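You operate a simulated robot arm through the tools that you are given. There is no shell and no other tool.

You are at the controls of a simulated robot arm. One attempt, no reset.

JOB
Light both long housings at mid.
Fine: shut the open diffuser, switch on the grey and the black driver and turn both dimmers to the mark.

It is judged by the outcome, as a careful person would: the job done as asked, and still so three seconds after it is handed in. It fails if anything else is knocked over, pushed out of place, dropped, spilled or broken.

ROBOT AND FRAMES
A 7-joint arm with a three-finger gripper, fixed in place. Base frame: the origin is at the foot of the arm, x ahead of it, y to its left, z up. Lengths are in m, angles in rad, forces in N, time in s.
Its first joint turns from -2.897 to 2.897 rad. Payload 2.69 kg.
The TCP is the grasp point between the finger pads, 0.03 m short of the fingertips. In the tool frame z runs along the fingers and y along their closing line. Largest opening 0.128 m; the body of the gripper starts 0.117 m behind the TCP.
Orientation is that of the tool frame in the base frame, as [roll, pitch, yaw] about the fixed x, y, z axes, in that order (R = Rz(yaw) Ry(pitch) Rx(roll)). With the fingers straight down and closing along the base's y, the tool's x points along the base's -x, its y along +y and its z along -z.

CONTROLS
- The arm moves only by the tool jog_arm. Its argument "targets" is a list of rows, each a list of 6 numbers: the shift along the tool's x, y, z in m, then the turn, a rotation vector about the tool's x, y, z in rad. In form: [[tx, ty, tz, ax, ay, az], ...]. A call has 1 to 20 rows; each row is the pose to reach, as a shift and turn from the pose commanded when the call began, along the tool's axes at that moment. "hand" is the opening, from 0 (shut) to 1 (fully open), set as the call begins (left out, the last holds). Rows are played at 5 a second. More than 0.05 m and 0.15 rad between two rows, or a gripper value outside its range, and nothing of the call is played. Where a pose cannot be reached the arm comes as near as it can. A force on the tool above 40 N (or 10 N above the force at the start of the call, whichever is more), or a blocked arm, ends the call early, and 0.2 s more pass. Each finger halts on what it meets, pressing with about 37 N; the grip force reading is that of the motor and also rises with nothing between the fingers. The clock runs only during rows and for 0.2 s after the last one: add rows that repeat a pose to give the fingers time. The reply holds the time, the measured pose of the TCP, the force on the tool along the base axes, the opening and the grip force, in the units named above and with some noise, with the torque about the TCP (base axes, N m) and any sound that the robot's microphone picked up, and new pictures: "pictures" is both (left out), scene, wrist or none.
- Cameras (640 x 400 px; columns grow to the right, rows downward): "scene" is fixed at [0.3982, 0.6505, 1.4019]; the picture's right is [-1.00, 0.03, 0.00], its down [0.01, 0.44, -0.90] and it looks along [-0.03, -0.90, -0.44] (base axes); focal length 327 px, centre (320, 200). "wrist" rides on the gripper at [0.058, 0.054, -0.131] in the tool frame; the picture's right is [-0.68, 0.74, 0.00], its down [-0.62, -0.57, -0.55] and it looks along [-0.40, -0.37, 0.84] (tool axes); focal length 234 px, centre (320, 200). There is no depth. A picture from a camera that has moved, and an enlarged one, comes with that camera's place and axes in the base frame and with its lens.
- slide_trunk(by): slides the trunk up (or, below 0, down) by that many m; the arm rides with it, the base frame stays. It gives what a move gives, with no picture.
- close_up(camera, box): a new picture of the part [left, top, right, bottom] of that camera's present view, enlarged. It takes no simulated time.
- hand_in(): hands the job in; it is judged then, once.

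Nothing tells you positions but the pictures and the camera data. Unless the task says otherwise, let go and move clear before handing in.

The tools are called after ">>>" as a command line: name --pt "numbers of a row" for each row, then --argument value for the rest, lists and objects as JSON in quotes. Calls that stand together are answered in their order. jog_arm: Moves the arm, as the interface text tells. Its arguments: {"type":"object","properties":{"targets":{"type":"array"},"hand":{"type":"number"},"pictures":{"type":"string","enum":["both","scene","wrist","none"]}},"required":["targets"]} The other tools are called the same way: slide_trunk (by) slides the trunk up or down; close_up (camera, box) takes an enlarged picture of a part of a camera's view; hand_in () hands the job in.

At the start:

```text
time: 0.0
ee_pos: [0.6237, -0.0211, 1.2639]
tool_rot: [3.141, 0.001, -3.141]
force: [0.5, 0.3, 0.3]
moment: [0.04, -0.04, 0.01]
width: 0.128
grasp_force: 0.1
trunk travel left (down, up): [-0.175, 0.175]
```

scene: 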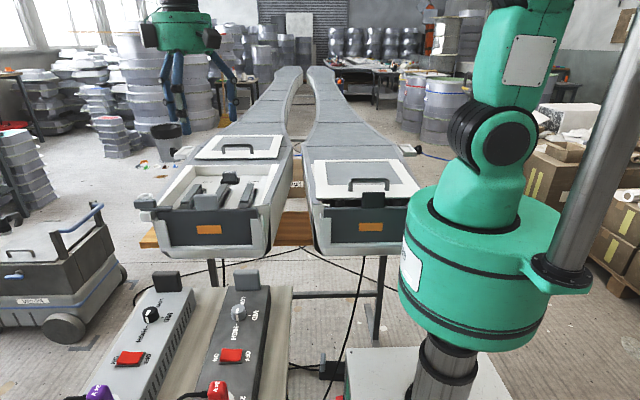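
wrist: 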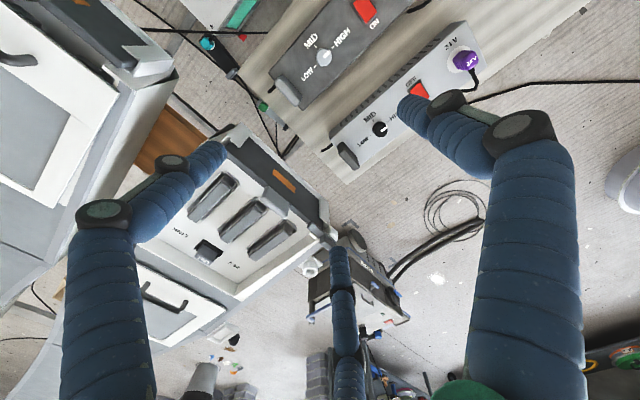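

I see two long light housings on a bench, one with an open compartment (left in the scene picture), and two drivers (grey and dark) nearer the scene camera, each with a dimmer knob and a red rocker switch. I'll enlarge the details first.

>>> close_up --camera "scene" --box '[60, 260, 300, 400]'

>>> close_up --camera "scene" --box '[120, 120, 300, 260]'

>>> close_up --camera "scene" --box '[290, 120, 440, 260]'

>>> close_up --camera "wrist" --box '[260, 0, 500, 160]'

>>> close_up --camera "wrist" --box '[120, 120, 340, 340]'

```text
2.67 times, centred on (180, 330) of scene
camera zoom: at [0.3982, 0.6505, 1.4019], right [-1.0, 0.03, 0.0], down [0.01, 0.44, -0.9], along [-0.03, -0.9, -0.44], focal length 871 px, centre (693, -147)
```

zoom: 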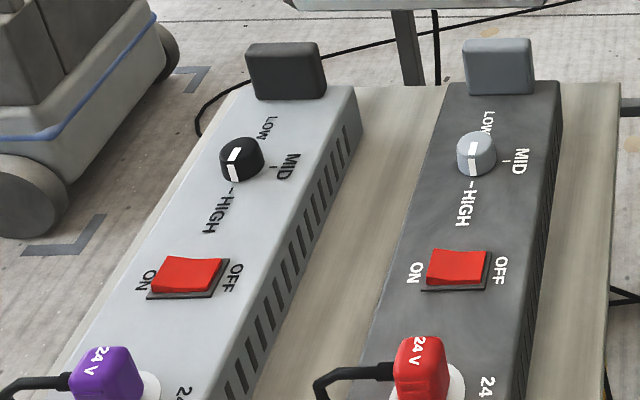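

```text
2.86 times, centred on (210, 190) of scene
camera zoom: at [0.3982, 0.6505, 1.4019], right [-1.0, 0.03, 0.0], down [0.01, 0.44, -0.9], along [-0.03, -0.9, -0.44], focal length 934 px, centre (634, 229)
```

zoom: 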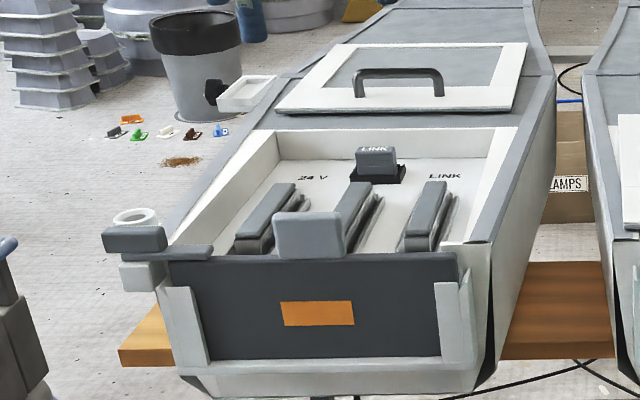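

```text
2.86 times, centred on (365, 190) of scene
camera zoom: at [0.3982, 0.6505, 1.4019], right [-1.0, 0.03, 0.0], down [0.01, 0.44, -0.9], along [-0.03, -0.9, -0.44], focal length 934 px, centre (191, 229)
```

zoom: 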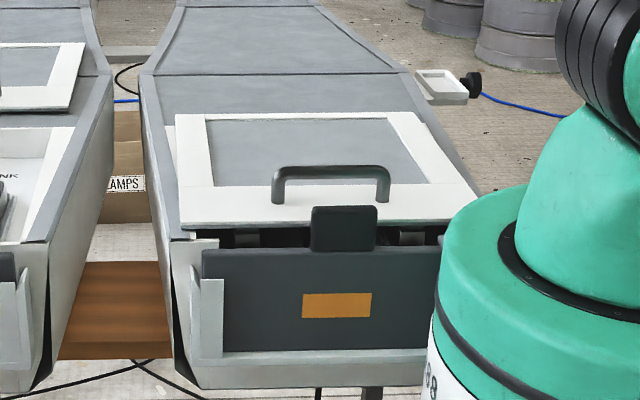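

```text
2.50 times, centred on (380, 80) of wrist
camera zoom: at [0.5656, 0.0307, 1.3948], right [0.68, 0.74, 0.0], down [0.62, -0.57, 0.55], along [0.4, -0.37, -0.84], focal length 585 px, centre (170, 500)
```

zoom: 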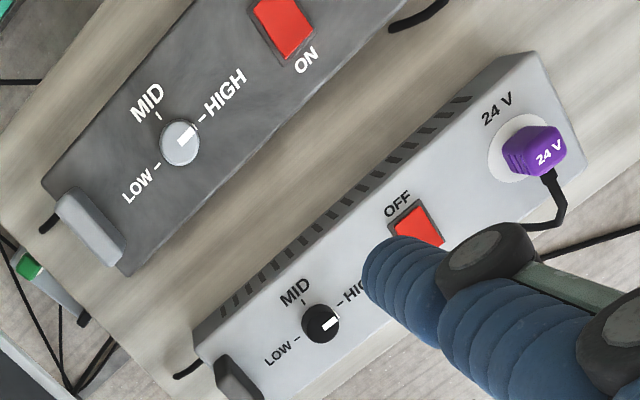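

```text
1.82 times, centred on (230, 230) of wrist
camera zoom: at [0.5656, 0.0307, 1.3948], right [0.68, 0.74, 0.0], down [0.62, -0.57, 0.55], along [0.4, -0.37, -0.84], focal length 426 px, centre (484, 146)
```

zoom: 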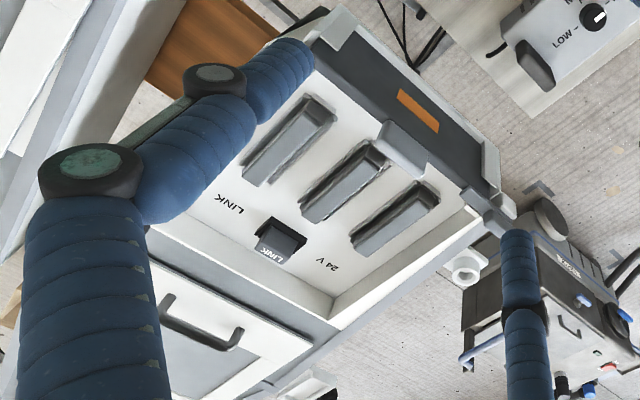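

The gripper (blue fingers) hangs over the area. I triangulate the knobs at about (0.80, 0.027, 0.783) for grey and (0.58, 0.027, 0.784) for black. The open diffuser's handle is at about (0.70, -0.69, 1.00), and closing it means sliding roughly 0.38 m toward +y. I'll move over the open housing for a better look.

>>> jog_arm --pt "-0.01 -0.05 0 0 0 0" --pt "-0.02 -0.095 0 0 0 0" --pt "-0.03 -0.14 0 0 0 0" --pt "-0.04 -0.185 0 0 0 0" --pt "-0.05 -0.23 0 0 0 0" --pt "-0.06 -0.275 0 0 0 0" --pt "-0.07 -0.32 0 0 0 0" --pt "-0.07 -0.36 0 0 0 0" --pt "-0.07 -0.36 0 0 0 0" --hand 1

```text
refused: row 1 steps farther than a row can; nothing moved
```

>>> jog_arm --pt "-0.01 -0.045 0 0 0 0" --pt "-0.02 -0.09 0 0 0 0" --pt "-0.03 -0.135 0 0 0 0" --pt "-0.04 -0.18 0 0 0 0" --pt "-0.05 -0.225 0 0 0 0" --pt "-0.06 -0.27 0 0 0 0" --pt "-0.07 -0.315 0 0 0 0" --pt "-0.07 -0.36 0 0 0 0" --pt "-0.07 -0.36 0 0 0 0" --hand 1

```text
time: 2.0
ee_pos: [0.6929, -0.3835, 1.2628]
tool_rot: [3.141, 0.0, -3.14]
force: [0.3, -0.6, -0.3]
moment: [0.07, -0.03, 0.0]
width: 0.1281
grasp_force: 0.1
trunk travel left (down, up): [-0.175, 0.175]
camera wrist: at [0.6356, -0.3308, 1.395], right [0.68, 0.74, 0.0], down [0.62, -0.57, 0.55], along [0.4, -0.37, -0.84], focal length 234 px, centre (320, 200)
```

scene: 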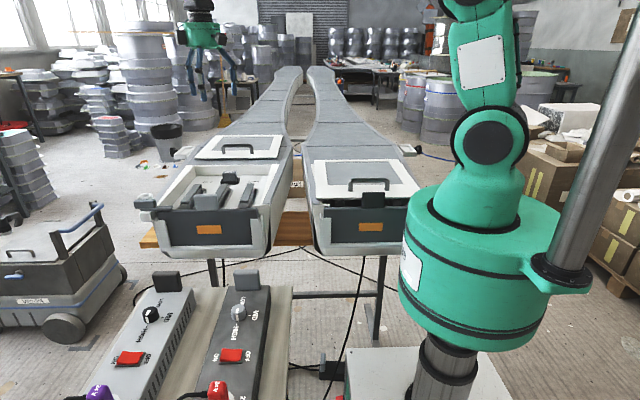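
wrist: 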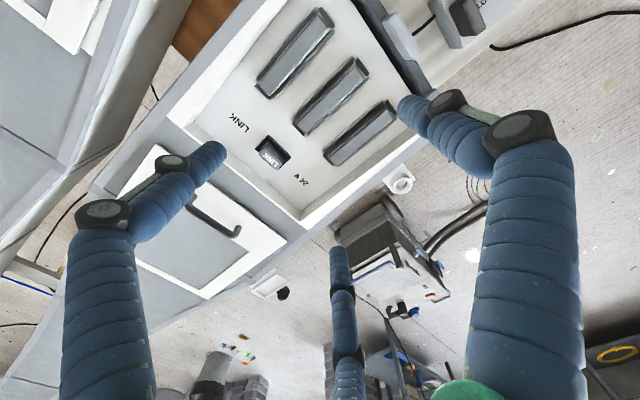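

The wrist camera now looks over the open housing. I'll enlarge the compartment, the diffuser and the fingers.

>>> close_up --camera "wrist" --box '[80, 110, 320, 310]'

>>> close_up --camera "wrist" --box '[200, 0, 440, 200]'

>>> close_up --camera "scene" --box '[180, 120, 300, 200]'

>>> close_up --camera "scene" --box '[160, 0, 260, 110]'

```text
2.00 times, centred on (200, 210) of wrist
camera zoom: at [0.6356, -0.3308, 1.395], right [0.68, 0.74, 0.0], down [0.62, -0.57, 0.55], along [0.4, -0.37, -0.84], focal length 468 px, centre (560, 180)
```

zoom: 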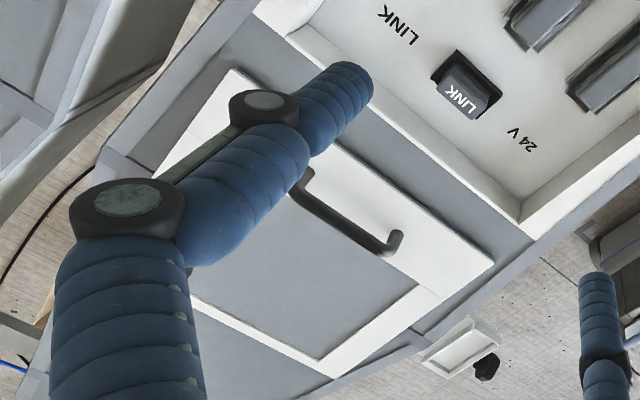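

```text
2.00 times, centred on (320, 100) of wrist
camera zoom: at [0.6356, -0.3308, 1.395], right [0.68, 0.74, 0.0], down [0.62, -0.57, 0.55], along [0.4, -0.37, -0.84], focal length 468 px, centre (320, 400)
```

zoom: 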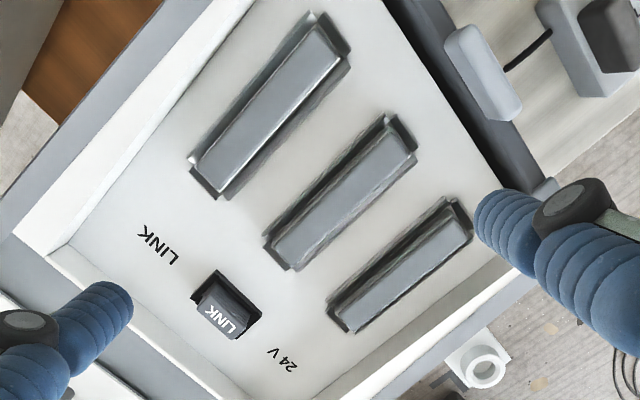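

```text
5.00 times, centred on (240, 160) of scene
camera zoom: at [0.3982, 0.6505, 1.4019], right [-1.0, 0.03, 0.0], down [0.01, 0.44, -0.9], along [-0.03, -0.9, -0.44], focal length 1634 px, centre (720, 400)
```

zoom: 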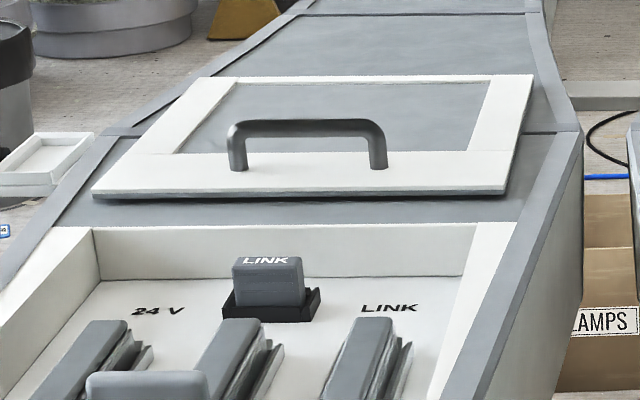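

```text
3.64 times, centred on (210, 55) of scene
camera zoom: at [0.3982, 0.6505, 1.4019], right [-1.0, 0.03, 0.0], down [0.01, 0.44, -0.9], along [-0.03, -0.9, -0.44], focal length 1188 px, centre (720, 727)
```

zoom: 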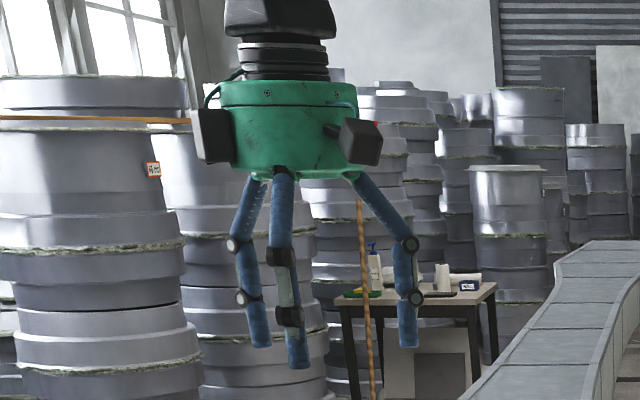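

The gripper is drawn with three fingers, so I'll partly close it in free air to see how they come together.

>>> jog_arm --pt "0 0 0 0 0 0" --pt "0 0 0 0 0 0" --pt "0 0 0 0 0 0" --hand 0.3

>>> jog_arm --pt "0 0 0 0 0 0" --pt "0 0 0 0 0 0" --pt "0 0 0 0 0 0" --hand 0.0

```text
time: 2.8
ee_pos: [0.6957, -0.3831, 1.2644]
tool_rot: [3.141, -0.001, 3.141]
force: [0.1, 0.5, -0.3]
moment: [0.01, -0.01, 0.01]
width: 0.0384
grasp_force: 0.0
trunk travel left (down, up): [-0.175, 0.175]
camera wrist: at [0.6358, -0.3295, 1.395], right [0.68, 0.74, 0.0], down [0.62, -0.57, 0.55], along [0.4, -0.37, -0.84], focal length 234 px, centre (320, 200)
```

scene: 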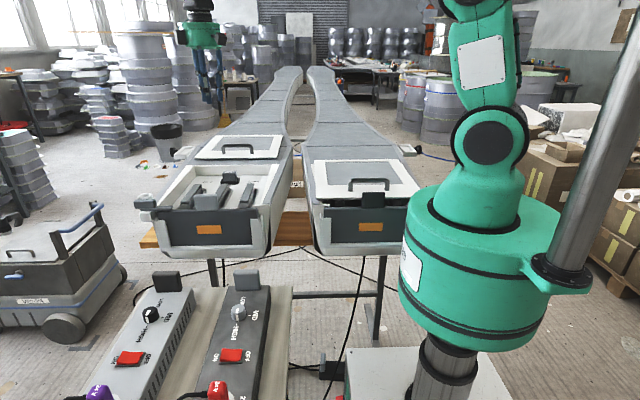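
wrist: 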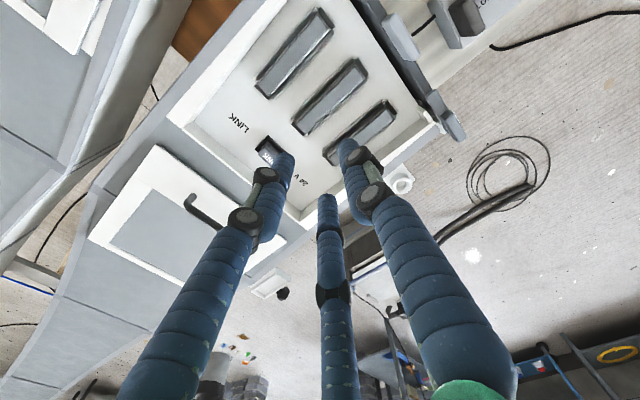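

```text
time: 3.6
ee_pos: [0.6929, -0.3812, 1.2633]
tool_rot: [3.14, -0.002, 3.141]
force: [0.0, 0.4, 0.7]
moment: [-0.01, 0.01, 0.0]
width: 0.002
grasp_force: 31.8
trunk travel left (down, up): [-0.175, 0.175]
camera wrist: at [0.6358, -0.3296, 1.3949], right [0.68, 0.74, 0.0], down [0.62, -0.57, 0.55], along [0.4, -0.37, -0.84], focal length 234 px, centre (320, 200)
```

scene: 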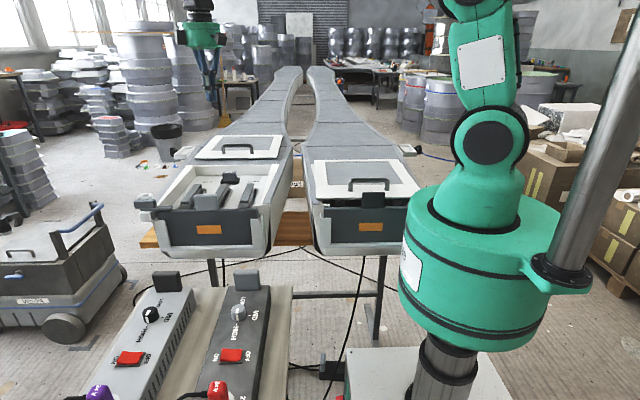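
wrist: 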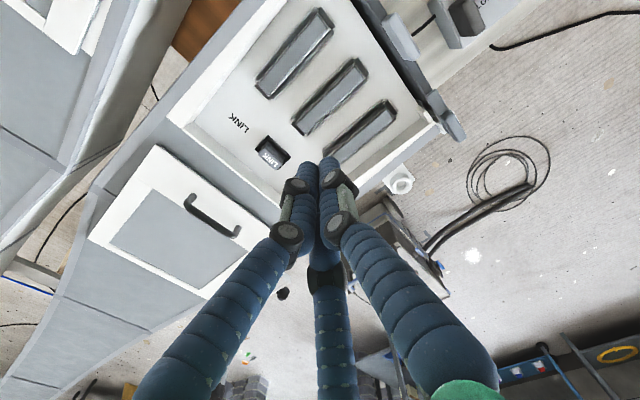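

Closed, the three fingers meet at the TCP, which makes a good probe. I'll enlarge the handle to locate it accurately.

>>> close_up --camera "wrist" --box '[80, 130, 320, 310]'

>>> close_up --camera "scene" --box '[180, 60, 280, 170]'

```text
2.22 times, centred on (200, 220) of wrist
camera zoom: at [0.6358, -0.3296, 1.3949], right [0.68, 0.74, 0.0], down [0.62, -0.57, 0.55], along [0.4, -0.37, -0.84], focal length 520 px, centre (587, 156)
```

zoom: 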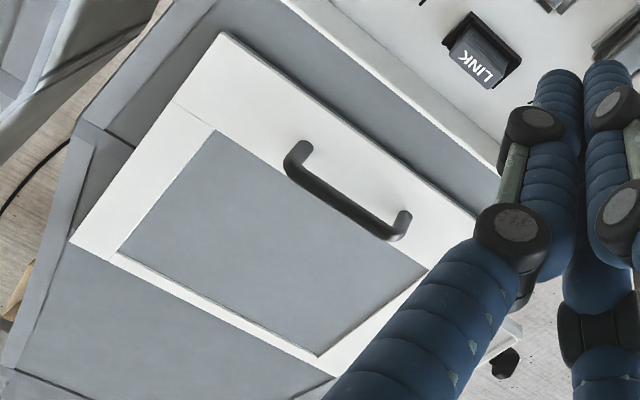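

```text
3.64 times, centred on (230, 115) of scene
camera zoom: at [0.3982, 0.6505, 1.4019], right [-1.0, 0.03, 0.0], down [0.01, 0.44, -0.9], along [-0.03, -0.9, -0.44], focal length 1188 px, centre (647, 509)
```

zoom: 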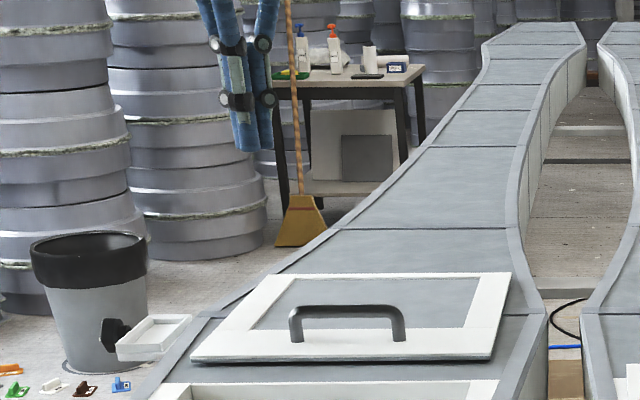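

The handle bar runs from x≈0.644 to 0.760 at y≈-0.70, with its top at z≈1.003. I'll approach above it with the fingers tilted outward for reach and part open, so they can straddle the bar.

>>> jog_arm --pt "-0.002 -0.045 0.0 0.05 0 0" --pt "-0.004 -0.09 0.01 0.1 0 0" --pt "-0.006 -0.135 0.03 0.15 0 0" --pt "-0.008 -0.18 0.05 0.2 0 0" --pt "-0.008 -0.225 0.07 0.25 0 0" --pt "-0.008 -0.27 0.09 0.3 0 0" --pt "-0.008 -0.3 0.12 0.3 0 0" --pt "-0.008 -0.319 0.15 0.3 0 0" --pt "-0.008 -0.319 0.16 0.3 0 0" --pt "-0.008 -0.319 0.16 0.3 0 0" --hand 0.4

```text
time: 5.8
ee_pos: [0.7023, -0.6997, 1.1037]
tool_rot: [-2.843, 0.0, -3.141]
force: [0.6, 1.4, 0.6]
moment: [-0.01, -0.02, 0.02]
width: 0.0512
grasp_force: 0.2
trunk travel left (down, up): [-0.175, 0.175]
camera wrist: at [0.6436, -0.6118, 1.2137], right [0.68, 0.7, -0.22], down [0.62, -0.38, 0.69], along [0.4, -0.6, -0.69], focal length 234 px, centre (320, 200)
```

scene: 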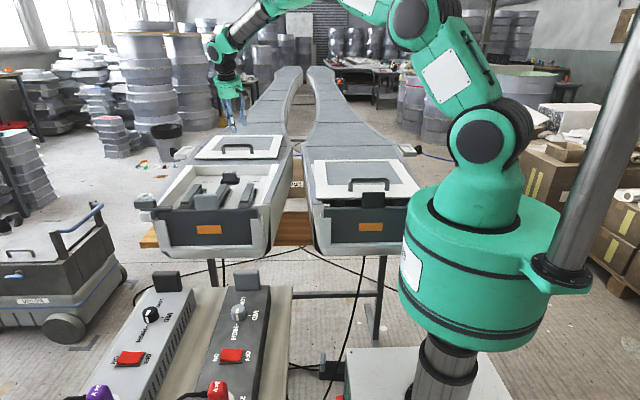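
wrist: 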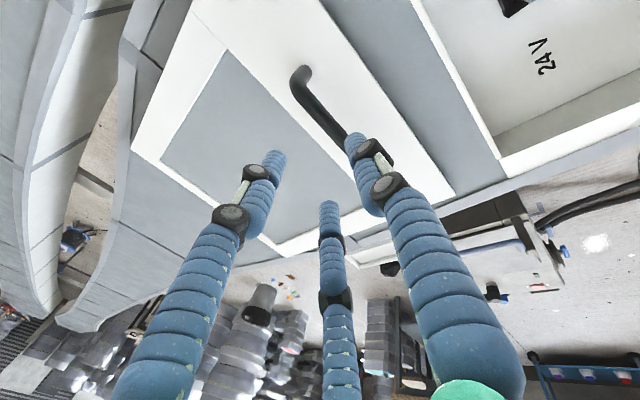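

The pose was reached and the bar projects where I expect it. I'll descend straight down most of the way and check.

>>> jog_arm --pt "0 0.0089 0.0287 0 0 0" --pt "0 0.0163 0.0525 0 0 0" --pt "0 0.0163 0.0525 0 0 0"

>>> close_up --camera "scene" --box '[180, 80, 290, 170]'

```text
time: 6.6
ee_pos: [0.7027, -0.7004, 1.0473]
tool_rot: [-2.841, 0.0, -3.14]
force: [0.1, 0.1, 0.4]
moment: [0.04, 0.02, -0.01]
width: 0.0513
grasp_force: 0.0
trunk travel left (down, up): [-0.175, 0.175]
camera wrist: at [0.6442, -0.6122, 1.1574], right [0.68, 0.7, -0.22], down [0.62, -0.38, 0.69], along [0.4, -0.6, -0.69], focal length 234 px, centre (320, 200)
```

scene: 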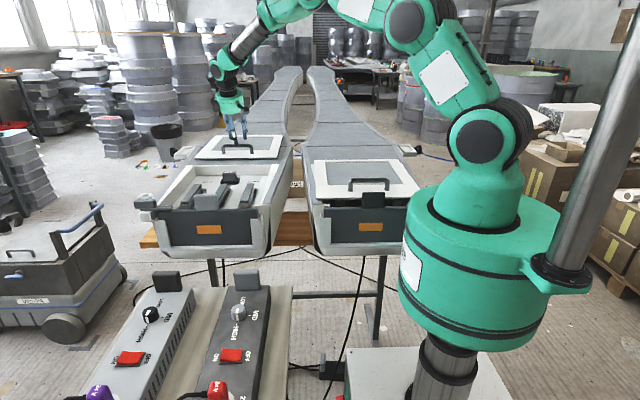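
wrist: 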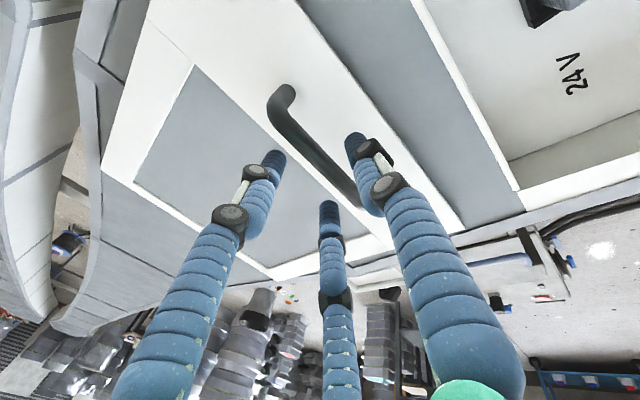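

```text
4.44 times, centred on (235, 125) of scene
camera zoom: at [0.3982, 0.6505, 1.4019], right [-1.0, 0.03, 0.0], down [0.01, 0.44, -0.9], along [-0.03, -0.9, -0.44], focal length 1452 px, centre (698, 533)
```

zoom: 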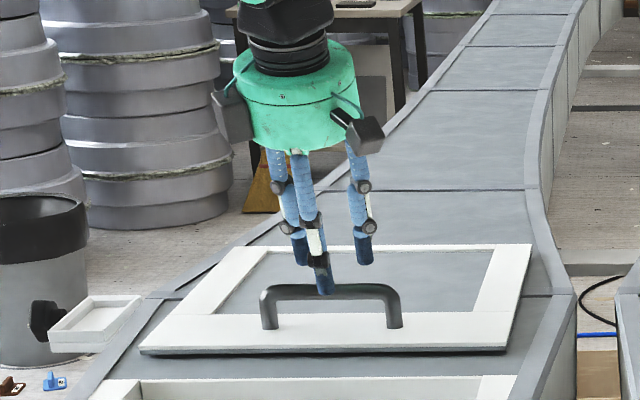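

Alignment looks good, with the front finger just in front of the bar. I'll descend the last 37 mm to straddle it.

>>> jog_arm --pt "0 0.0047 0.0153 0 0 0" --pt "0 0.008 0.0258 0 0 0" --pt "0 0.0109 0.0353 0 0 0" --pt "0 0.0109 0.0353 0 0 0"

>>> close_up --camera "scene" --box '[180, 80, 290, 170]'

```text
time: 7.4
ee_pos: [0.7056, -0.7028, 1.0224]
tool_rot: [-2.833, 0.009, 3.141]
force: [-0.3, 0.0, -0.3]
moment: [-0.05, 0.0, 0.03]
width: 0.0521
grasp_force: 0.0
trunk travel left (down, up): [-0.175, 0.175]
stopped in row 3: the force on the tool passed its limit at 103 N (the readings are from after the stop); the commanded pose is now the measured one
camera wrist: at [0.646, -0.614, 1.1307], right [0.68, 0.7, -0.22], down [0.61, -0.37, 0.7], along [0.41, -0.61, -0.68], focal length 234 px, centre (320, 200)
```

scene: 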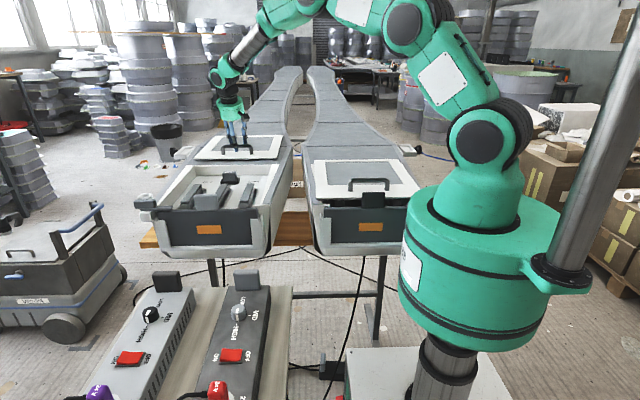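
wrist: 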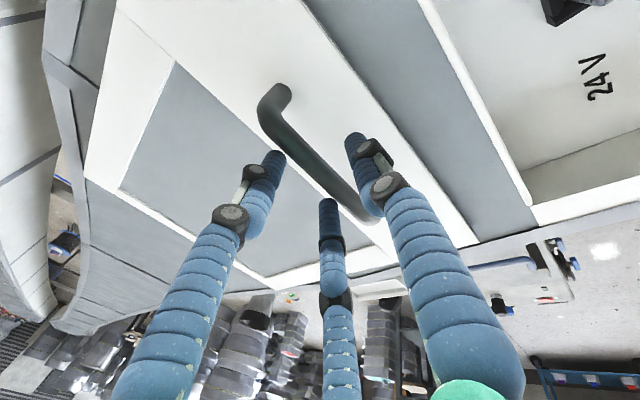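

```text
4.44 times, centred on (235, 125) of scene
camera zoom: at [0.3982, 0.6505, 1.4019], right [-1.0, 0.03, 0.0], down [0.01, 0.44, -0.9], along [-0.03, -0.9, -0.44], focal length 1452 px, centre (698, 533)
```

zoom: 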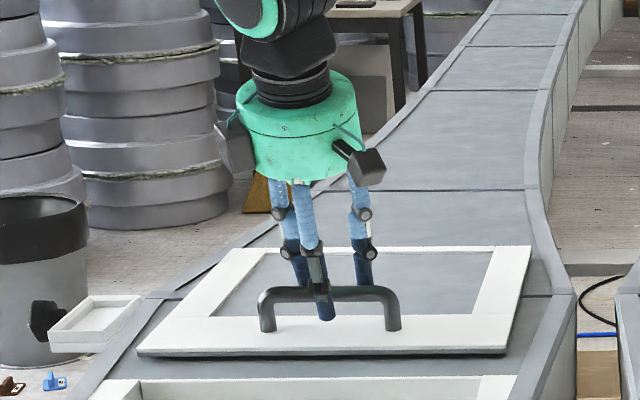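

Contact came earlier than expected. I'll enlarge both views to see what touched.

>>> close_up --camera "wrist" --box '[220, 70, 420, 270]'

>>> close_up --camera "scene" --box '[210, 120, 265, 165]'

```text
2.00 times, centred on (320, 170) of wrist
camera zoom: at [0.646, -0.614, 1.1307], right [0.68, 0.7, -0.22], down [0.61, -0.37, 0.7], along [0.41, -0.61, -0.68], focal length 468 px, centre (320, 260)
```

zoom: 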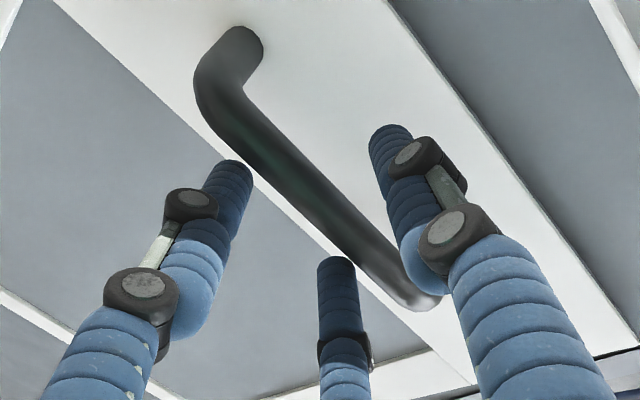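

```text
8.89 times, centred on (238, 142) of scene
camera zoom: at [0.3982, 0.6505, 1.4019], right [-1.0, 0.03, 0.0], down [0.01, 0.44, -0.9], along [-0.03, -0.9, -0.44], focal length 2905 px, centre (1053, 711)
```

zoom: 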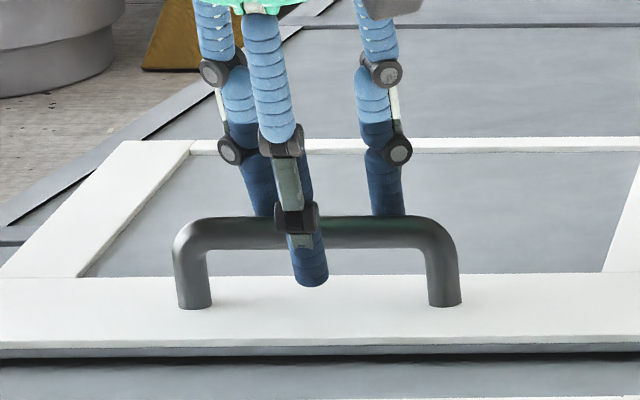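

The fingers straddle the bar, but because of the tilt the rear ones barely reach below it. I'll reduce the tilt and narrow the opening, then lower in small steps while watching the force.

>>> jog_arm --pt "0 0.0024 -0.0008 -0.05 0 0" --pt "0 0.0048 -0.0015 -0.1 0 0" --pt "0 0.0048 -0.0015 -0.15 0 0" --pt "0 0.0048 -0.0015 -0.15 0 0" --hand 0.32

```text
time: 8.4
ee_pos: [0.7044, -0.6988, 1.0233]
tool_rot: [-2.984, 0.01, -3.14]
force: [0.0, 0.2, 0.3]
moment: [-0.01, -0.01, -0.01]
width: 0.041
grasp_force: 0.1
trunk travel left (down, up): [-0.175, 0.175]
camera wrist: at [0.6456, -0.6263, 1.1442], right [0.68, 0.73, -0.11], down [0.61, -0.47, 0.64], along [0.41, -0.5, -0.76], focal length 234 px, centre (320, 200)
```

scene: 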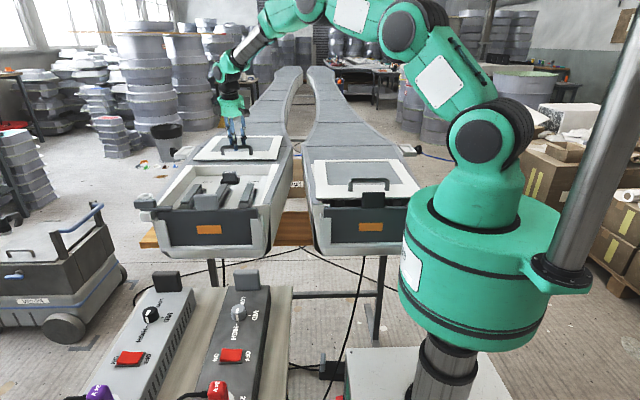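
wrist: 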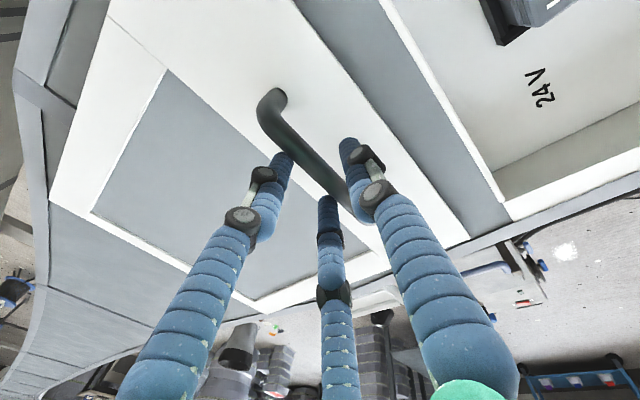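

The reduced tilt is reachable with no contact. I'll lower slowly.

>>> jog_arm --pt "0 0.0003 0.002 0 0 0" --pt "0 0.0006 0.004 0 0 0" --pt "0 0.0009 0.006 0 0 0" --pt "0 0.0012 0.008 0 0 0" --pt "0 0.0015 0.01 0 0 0" --pt "0 0.0018 0.012 0 0 0" --pt "0 0.0022 0.014 0 0 0" --pt "0 0.0022 0.014 0 0 0"

>>> close_up --camera "scene" --box '[210, 120, 265, 165]'

>>> close_up --camera "wrist" --box '[220, 70, 420, 270]'

```text
time: 10.2
ee_pos: [0.705, -0.698, 1.0099]
tool_rot: [-2.982, 0.009, 3.14]
force: [0.6, -0.5, -0.3]
moment: [0.0, -0.02, 0.02]
width: 0.0412
grasp_force: 0.2
trunk travel left (down, up): [-0.175, 0.175]
camera wrist: at [0.6456, -0.6263, 1.1301], right [0.68, 0.73, -0.11], down [0.61, -0.47, 0.64], along [0.41, -0.5, -0.76], focal length 234 px, centre (320, 200)
```

scene: 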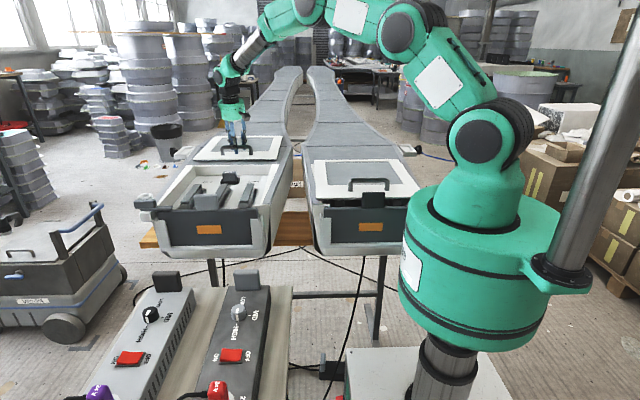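
wrist: 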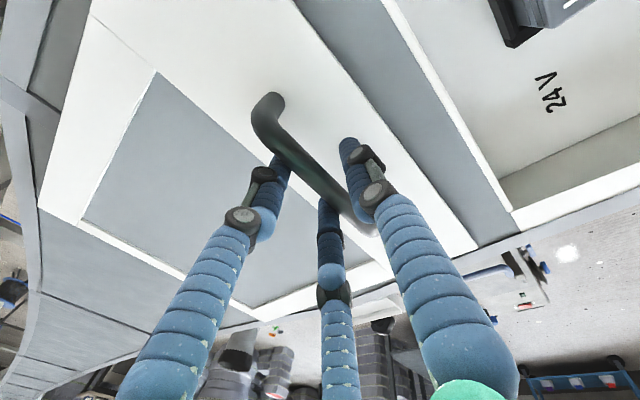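

```text
8.89 times, centred on (238, 142) of scene
camera zoom: at [0.3982, 0.6505, 1.4019], right [-1.0, 0.03, 0.0], down [0.01, 0.44, -0.9], along [-0.03, -0.9, -0.44], focal length 2905 px, centre (1053, 711)
```

zoom: 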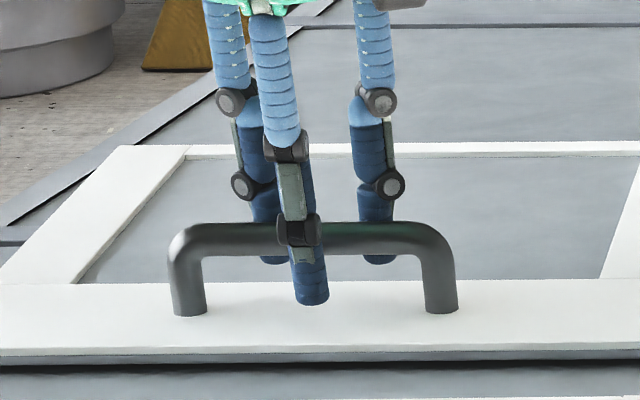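

```text
2.00 times, centred on (320, 170) of wrist
camera zoom: at [0.6456, -0.6263, 1.1301], right [0.68, 0.73, -0.11], down [0.61, -0.47, 0.64], along [0.41, -0.5, -0.76], focal length 468 px, centre (320, 260)
```

zoom: 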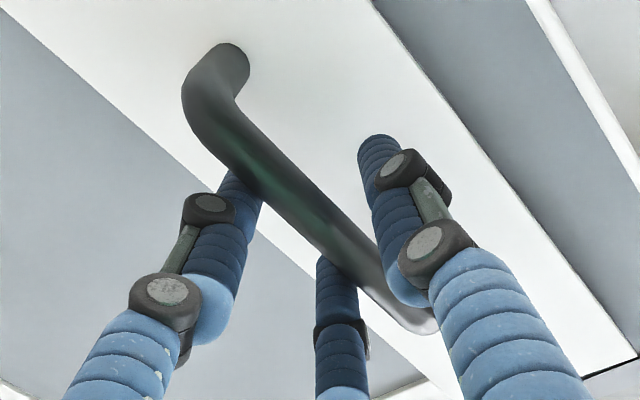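

The rear fingers are now well behind the bar with no load. I'll drag toward +y for the first 10 cm and watch.

>>> jog_arm --pt "0 0.0148 -0.0023 0 0 0" --pt "0 0.0346 -0.0055 0 0 0" --pt "0 0.0543 -0.0086 0 0 0" --pt "0 0.0741 -0.0117 0 0 0" --pt "0 0.0988 -0.0156 0 0 0" --pt "0 0.0988 -0.0156 0 0 0"

```text
time: 11.6
ee_pos: [0.705, -0.5982, 1.0109]
tool_rot: [-2.984, 0.007, 3.14]
force: [0.0, 0.3, 0.9]
moment: [-0.02, 0.01, 0.0]
width: 0.0412
grasp_force: 0.0
trunk travel left (down, up): [-0.175, 0.175]
camera wrist: at [0.6457, -0.5255, 1.1302], right [0.68, 0.73, -0.11], down [0.61, -0.47, 0.64], along [0.41, -0.5, -0.76], focal length 234 px, centre (320, 200)
```

scene: 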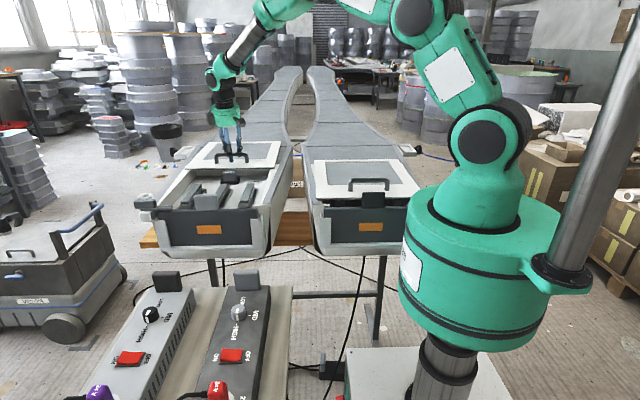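
wrist: 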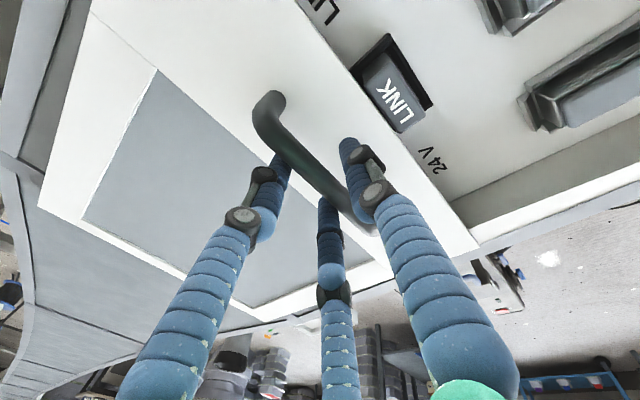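

The diffuser slides freely. I'll continue another 20 cm.

>>> jog_arm --pt "0 0.0198 -0.0031 0 0 0" --pt "0 0.0395 -0.0062 0 0 0" --pt "0 0.0593 -0.0094 0 0 0" --pt "0 0.079 -0.0125 0 0 0" --pt "0 0.0988 -0.0156 0 0 0" --pt "0 0.1186 -0.0187 0 0 0" --pt "0 0.1383 -0.0218 0 0 0" --pt "0 0.1581 -0.025 0 0 0" --pt "0 0.1778 -0.0281 0 0 0" --pt "0 0.1976 -0.0312 0 0 0" --pt "0 0.1976 -0.0312 0 0 0"

>>> close_up --camera "scene" --box '[120, 120, 300, 260]'

```text
time: 14.0
ee_pos: [0.7057, -0.3979, 1.0091]
tool_rot: [-2.982, 0.009, 3.14]
force: [-0.1, -0.3, -0.1]
moment: [-0.03, 0.0, 0.0]
width: 0.0412
grasp_force: 0.1
trunk travel left (down, up): [-0.175, 0.175]
camera wrist: at [0.6464, -0.3257, 1.1294], right [0.68, 0.73, -0.11], down [0.61, -0.47, 0.64], along [0.41, -0.5, -0.76], focal length 234 px, centre (320, 200)
```

scene: 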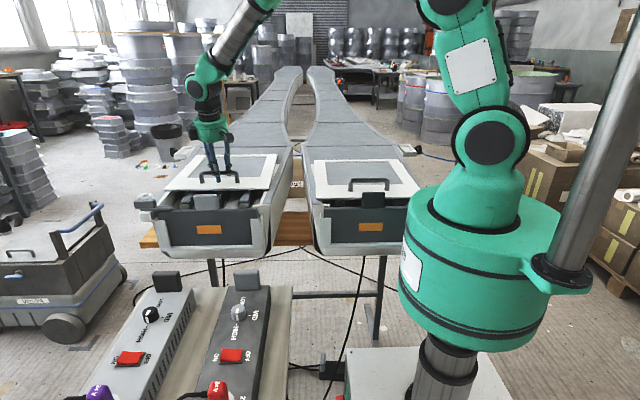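
wrist: 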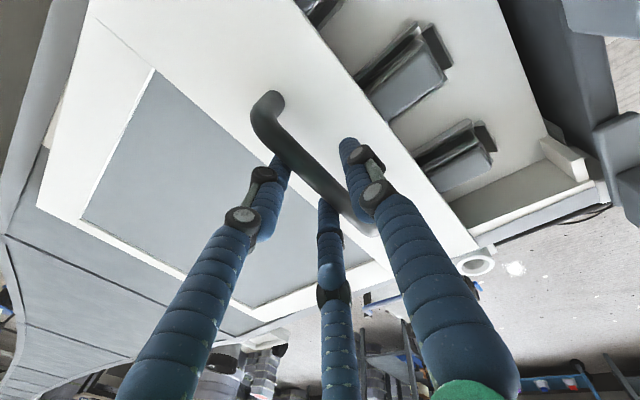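

```text
2.86 times, centred on (210, 190) of scene
camera zoom: at [0.3982, 0.6505, 1.4019], right [-1.0, 0.03, 0.0], down [0.01, 0.44, -0.9], along [-0.03, -0.9, -0.44], focal length 934 px, centre (634, 229)
```

zoom: 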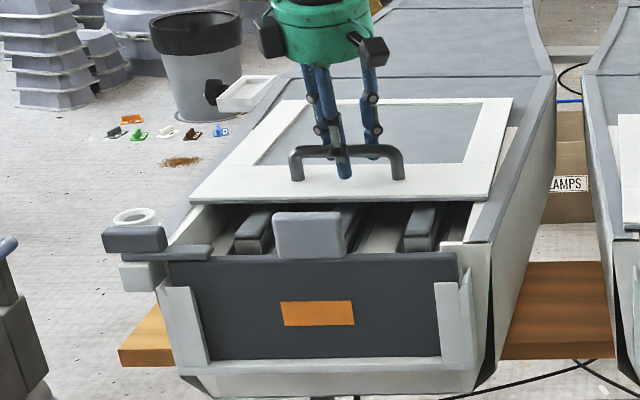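

Still sliding with no load. I'll go on in smaller steps toward the closed stop.

>>> jog_arm --pt "0 0.0148 -0.0023 0 0 0" --pt "0 0.0296 -0.0047 0 0 0" --pt "0 0.0445 -0.007 0 0 0" --pt "0 0.0593 -0.0094 0 0 0" --pt "0 0.0593 -0.0094 0 0 0"

>>> close_up --camera "scene" --box '[120, 120, 300, 260]'

>>> close_up --camera "scene" --box '[280, 120, 460, 260]'

>>> close_up --camera "wrist" --box '[340, 0, 640, 300]'

```text
time: 15.2
ee_pos: [0.7062, -0.3379, 1.009]
tool_rot: [-2.983, 0.009, 3.139]
force: [-0.2, 0.3, -0.1]
moment: [-0.02, 0.01, 0.03]
width: 0.041
grasp_force: 0.2
trunk travel left (down, up): [-0.175, 0.175]
camera wrist: at [0.6463, -0.2659, 1.1298], right [0.68, 0.73, -0.11], down [0.61, -0.47, 0.64], along [0.41, -0.5, -0.76], focal length 234 px, centre (320, 200)
```

scene: 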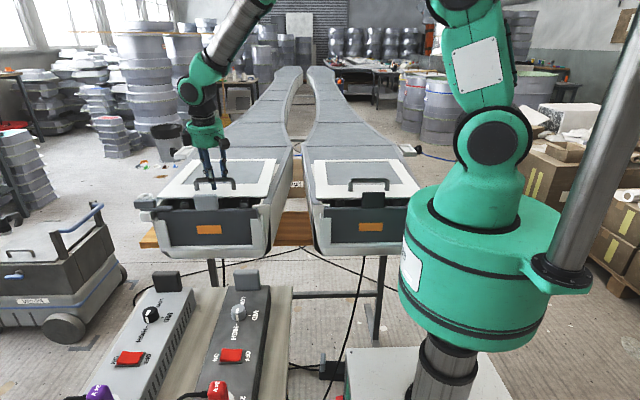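
wrist: 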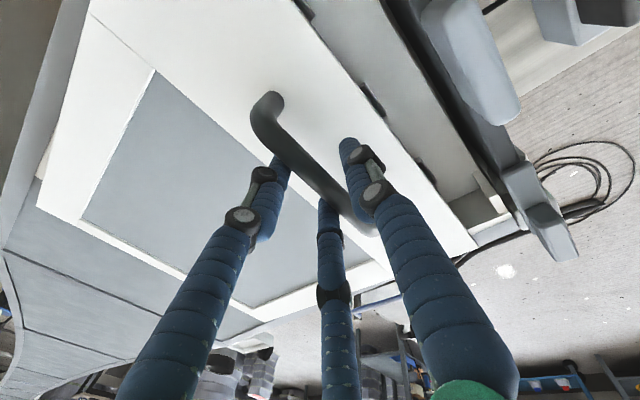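

```text
2.86 times, centred on (210, 190) of scene
camera zoom: at [0.3982, 0.6505, 1.4019], right [-1.0, 0.03, 0.0], down [0.01, 0.44, -0.9], along [-0.03, -0.9, -0.44], focal length 934 px, centre (634, 229)
```

zoom: 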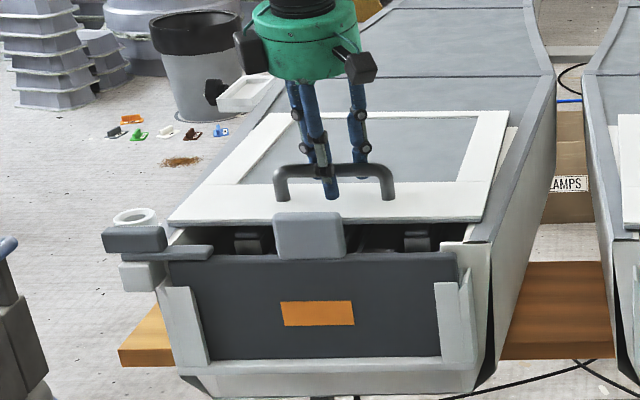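

```text
2.86 times, centred on (370, 190) of scene
camera zoom: at [0.3982, 0.6505, 1.4019], right [-1.0, 0.03, 0.0], down [0.01, 0.44, -0.9], along [-0.03, -0.9, -0.44], focal length 934 px, centre (177, 229)
```

zoom: 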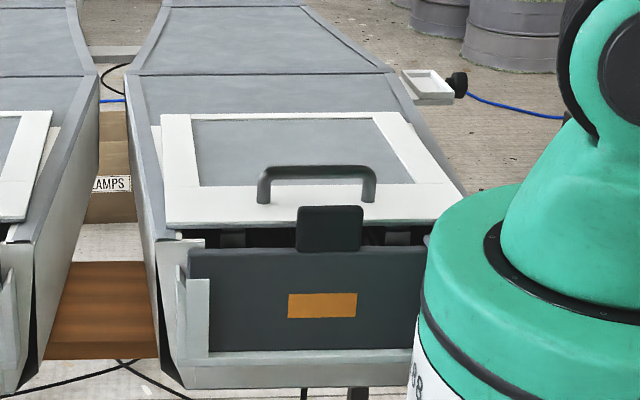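

```text
1.33 times, centred on (490, 150) of wrist
camera zoom: at [0.6463, -0.2659, 1.1298], right [0.68, 0.73, -0.11], down [0.61, -0.47, 0.64], along [0.41, -0.5, -0.76], focal length 312 px, centre (93, 267)
```

zoom: 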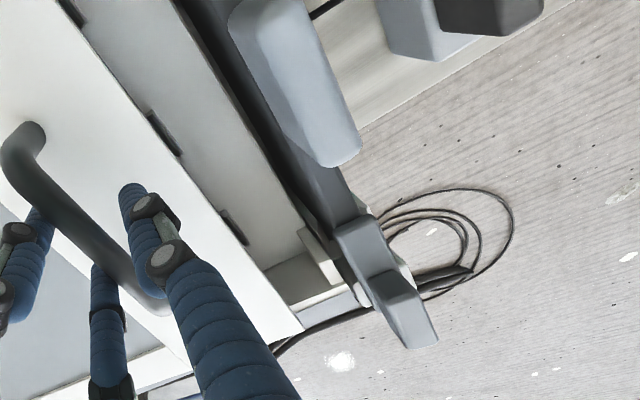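

About 3 cm remain to match the closed diffuser on the right-hand housing. I'll creep forward until it meets its stop.

>>> jog_arm --pt "0 0.0049 -0.0008 0 0 0" --pt "0 0.0099 -0.0016 0 0 0" --pt "0 0.0148 -0.0023 0 0 0" --pt "0 0.0198 -0.0031 0 0 0" --pt "0 0.0247 -0.0039 0 0 0" --pt "0 0.0247 -0.0039 0 0 0"

>>> close_up --camera "scene" --box '[120, 120, 300, 260]'

```text
time: 16.6
ee_pos: [0.7055, -0.3151, 1.0101]
tool_rot: [-2.982, 0.011, 3.14]
force: [2.6, -19.8, 0.3]
moment: [-0.26, 0.0, 0.03]
width: 0.0441
grasp_force: 2.5
trunk travel left (down, up): [-0.175, 0.175]
camera wrist: at [0.6462, -0.2426, 1.1304], right [0.68, 0.73, -0.11], down [0.61, -0.47, 0.64], along [0.41, -0.5, -0.76], focal length 234 px, centre (320, 200)
```

scene: 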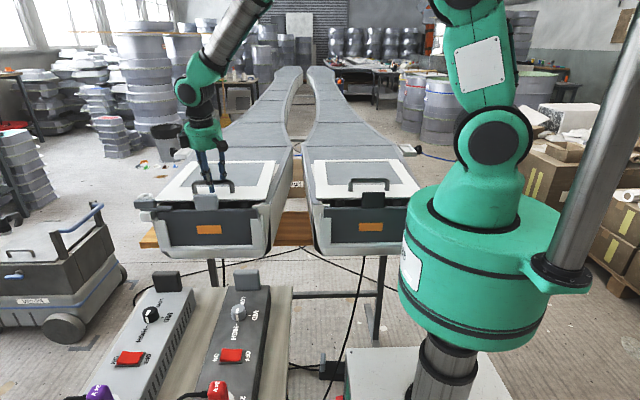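
wrist: 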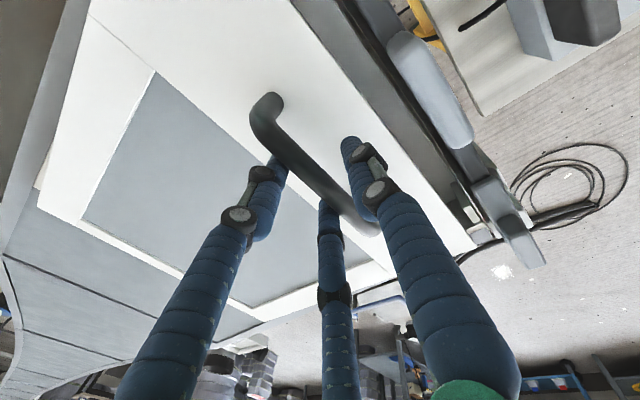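

```text
2.86 times, centred on (210, 190) of scene
camera zoom: at [0.3982, 0.6505, 1.4019], right [-1.0, 0.03, 0.0], down [0.01, 0.44, -0.9], along [-0.03, -0.9, -0.44], focal length 934 px, centre (634, 229)
```

zoom: 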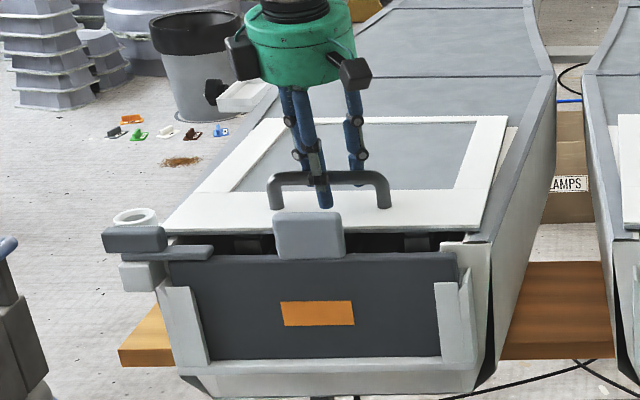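

The diffuser is against its stop, with a 20 N reaction, and it matches the closed right-hand one. I'll back off to unload the bar and rise clear.

>>> jog_arm --pt "0 -0.0064 0.001 0 0 0" --pt "0 -0.0128 0.002 0 0 0" --pt "0 -0.0175 -0.0276 0 0 0" --pt "0 -0.0222 -0.0573 0 0 0" --pt "0 -0.0284 -0.0968 0 0 0" --pt "0 -0.0362 -0.1462 0 0 0" --pt "0 -0.0362 -0.1462 0 0 0"

>>> close_up --camera "scene" --box '[120, 120, 300, 260]'

```text
time: 18.2
ee_pos: [0.7031, -0.3255, 1.1607]
tool_rot: [-2.984, 0.01, 3.14]
force: [-0.3, -0.9, 1.9]
moment: [0.0, -0.06, 0.01]
width: 0.0411
grasp_force: 0.1
trunk travel left (down, up): [-0.175, 0.175]
camera wrist: at [0.6439, -0.2534, 1.2809], right [0.68, 0.73, -0.11], down [0.61, -0.47, 0.64], along [0.41, -0.5, -0.76], focal length 234 px, centre (320, 200)
```

scene: 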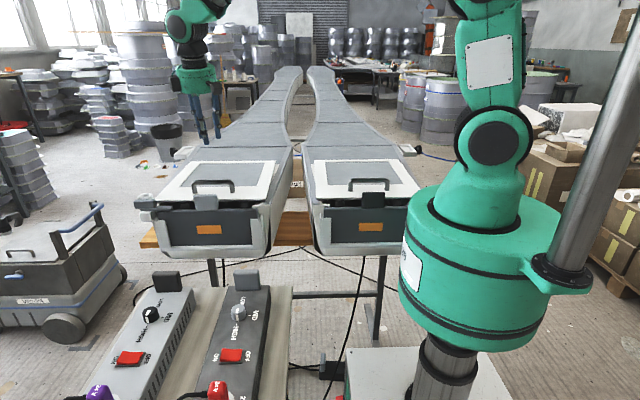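
wrist: 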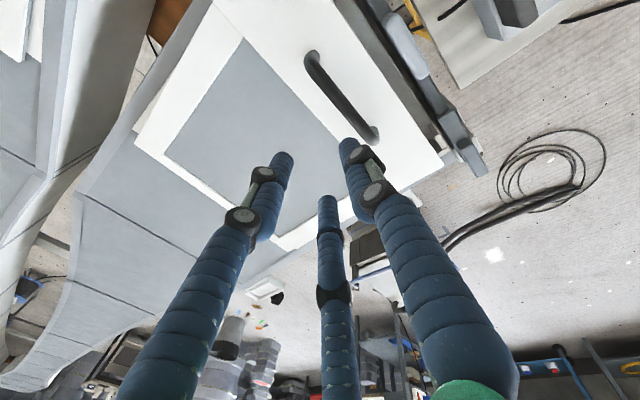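

```text
2.86 times, centred on (210, 190) of scene
camera zoom: at [0.3982, 0.6505, 1.4019], right [-1.0, 0.03, 0.0], down [0.01, 0.44, -0.9], along [-0.03, -0.9, -0.44], focal length 934 px, centre (634, 229)
```

zoom: 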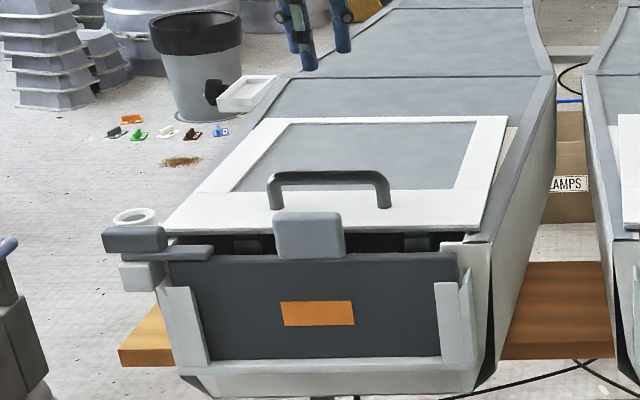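

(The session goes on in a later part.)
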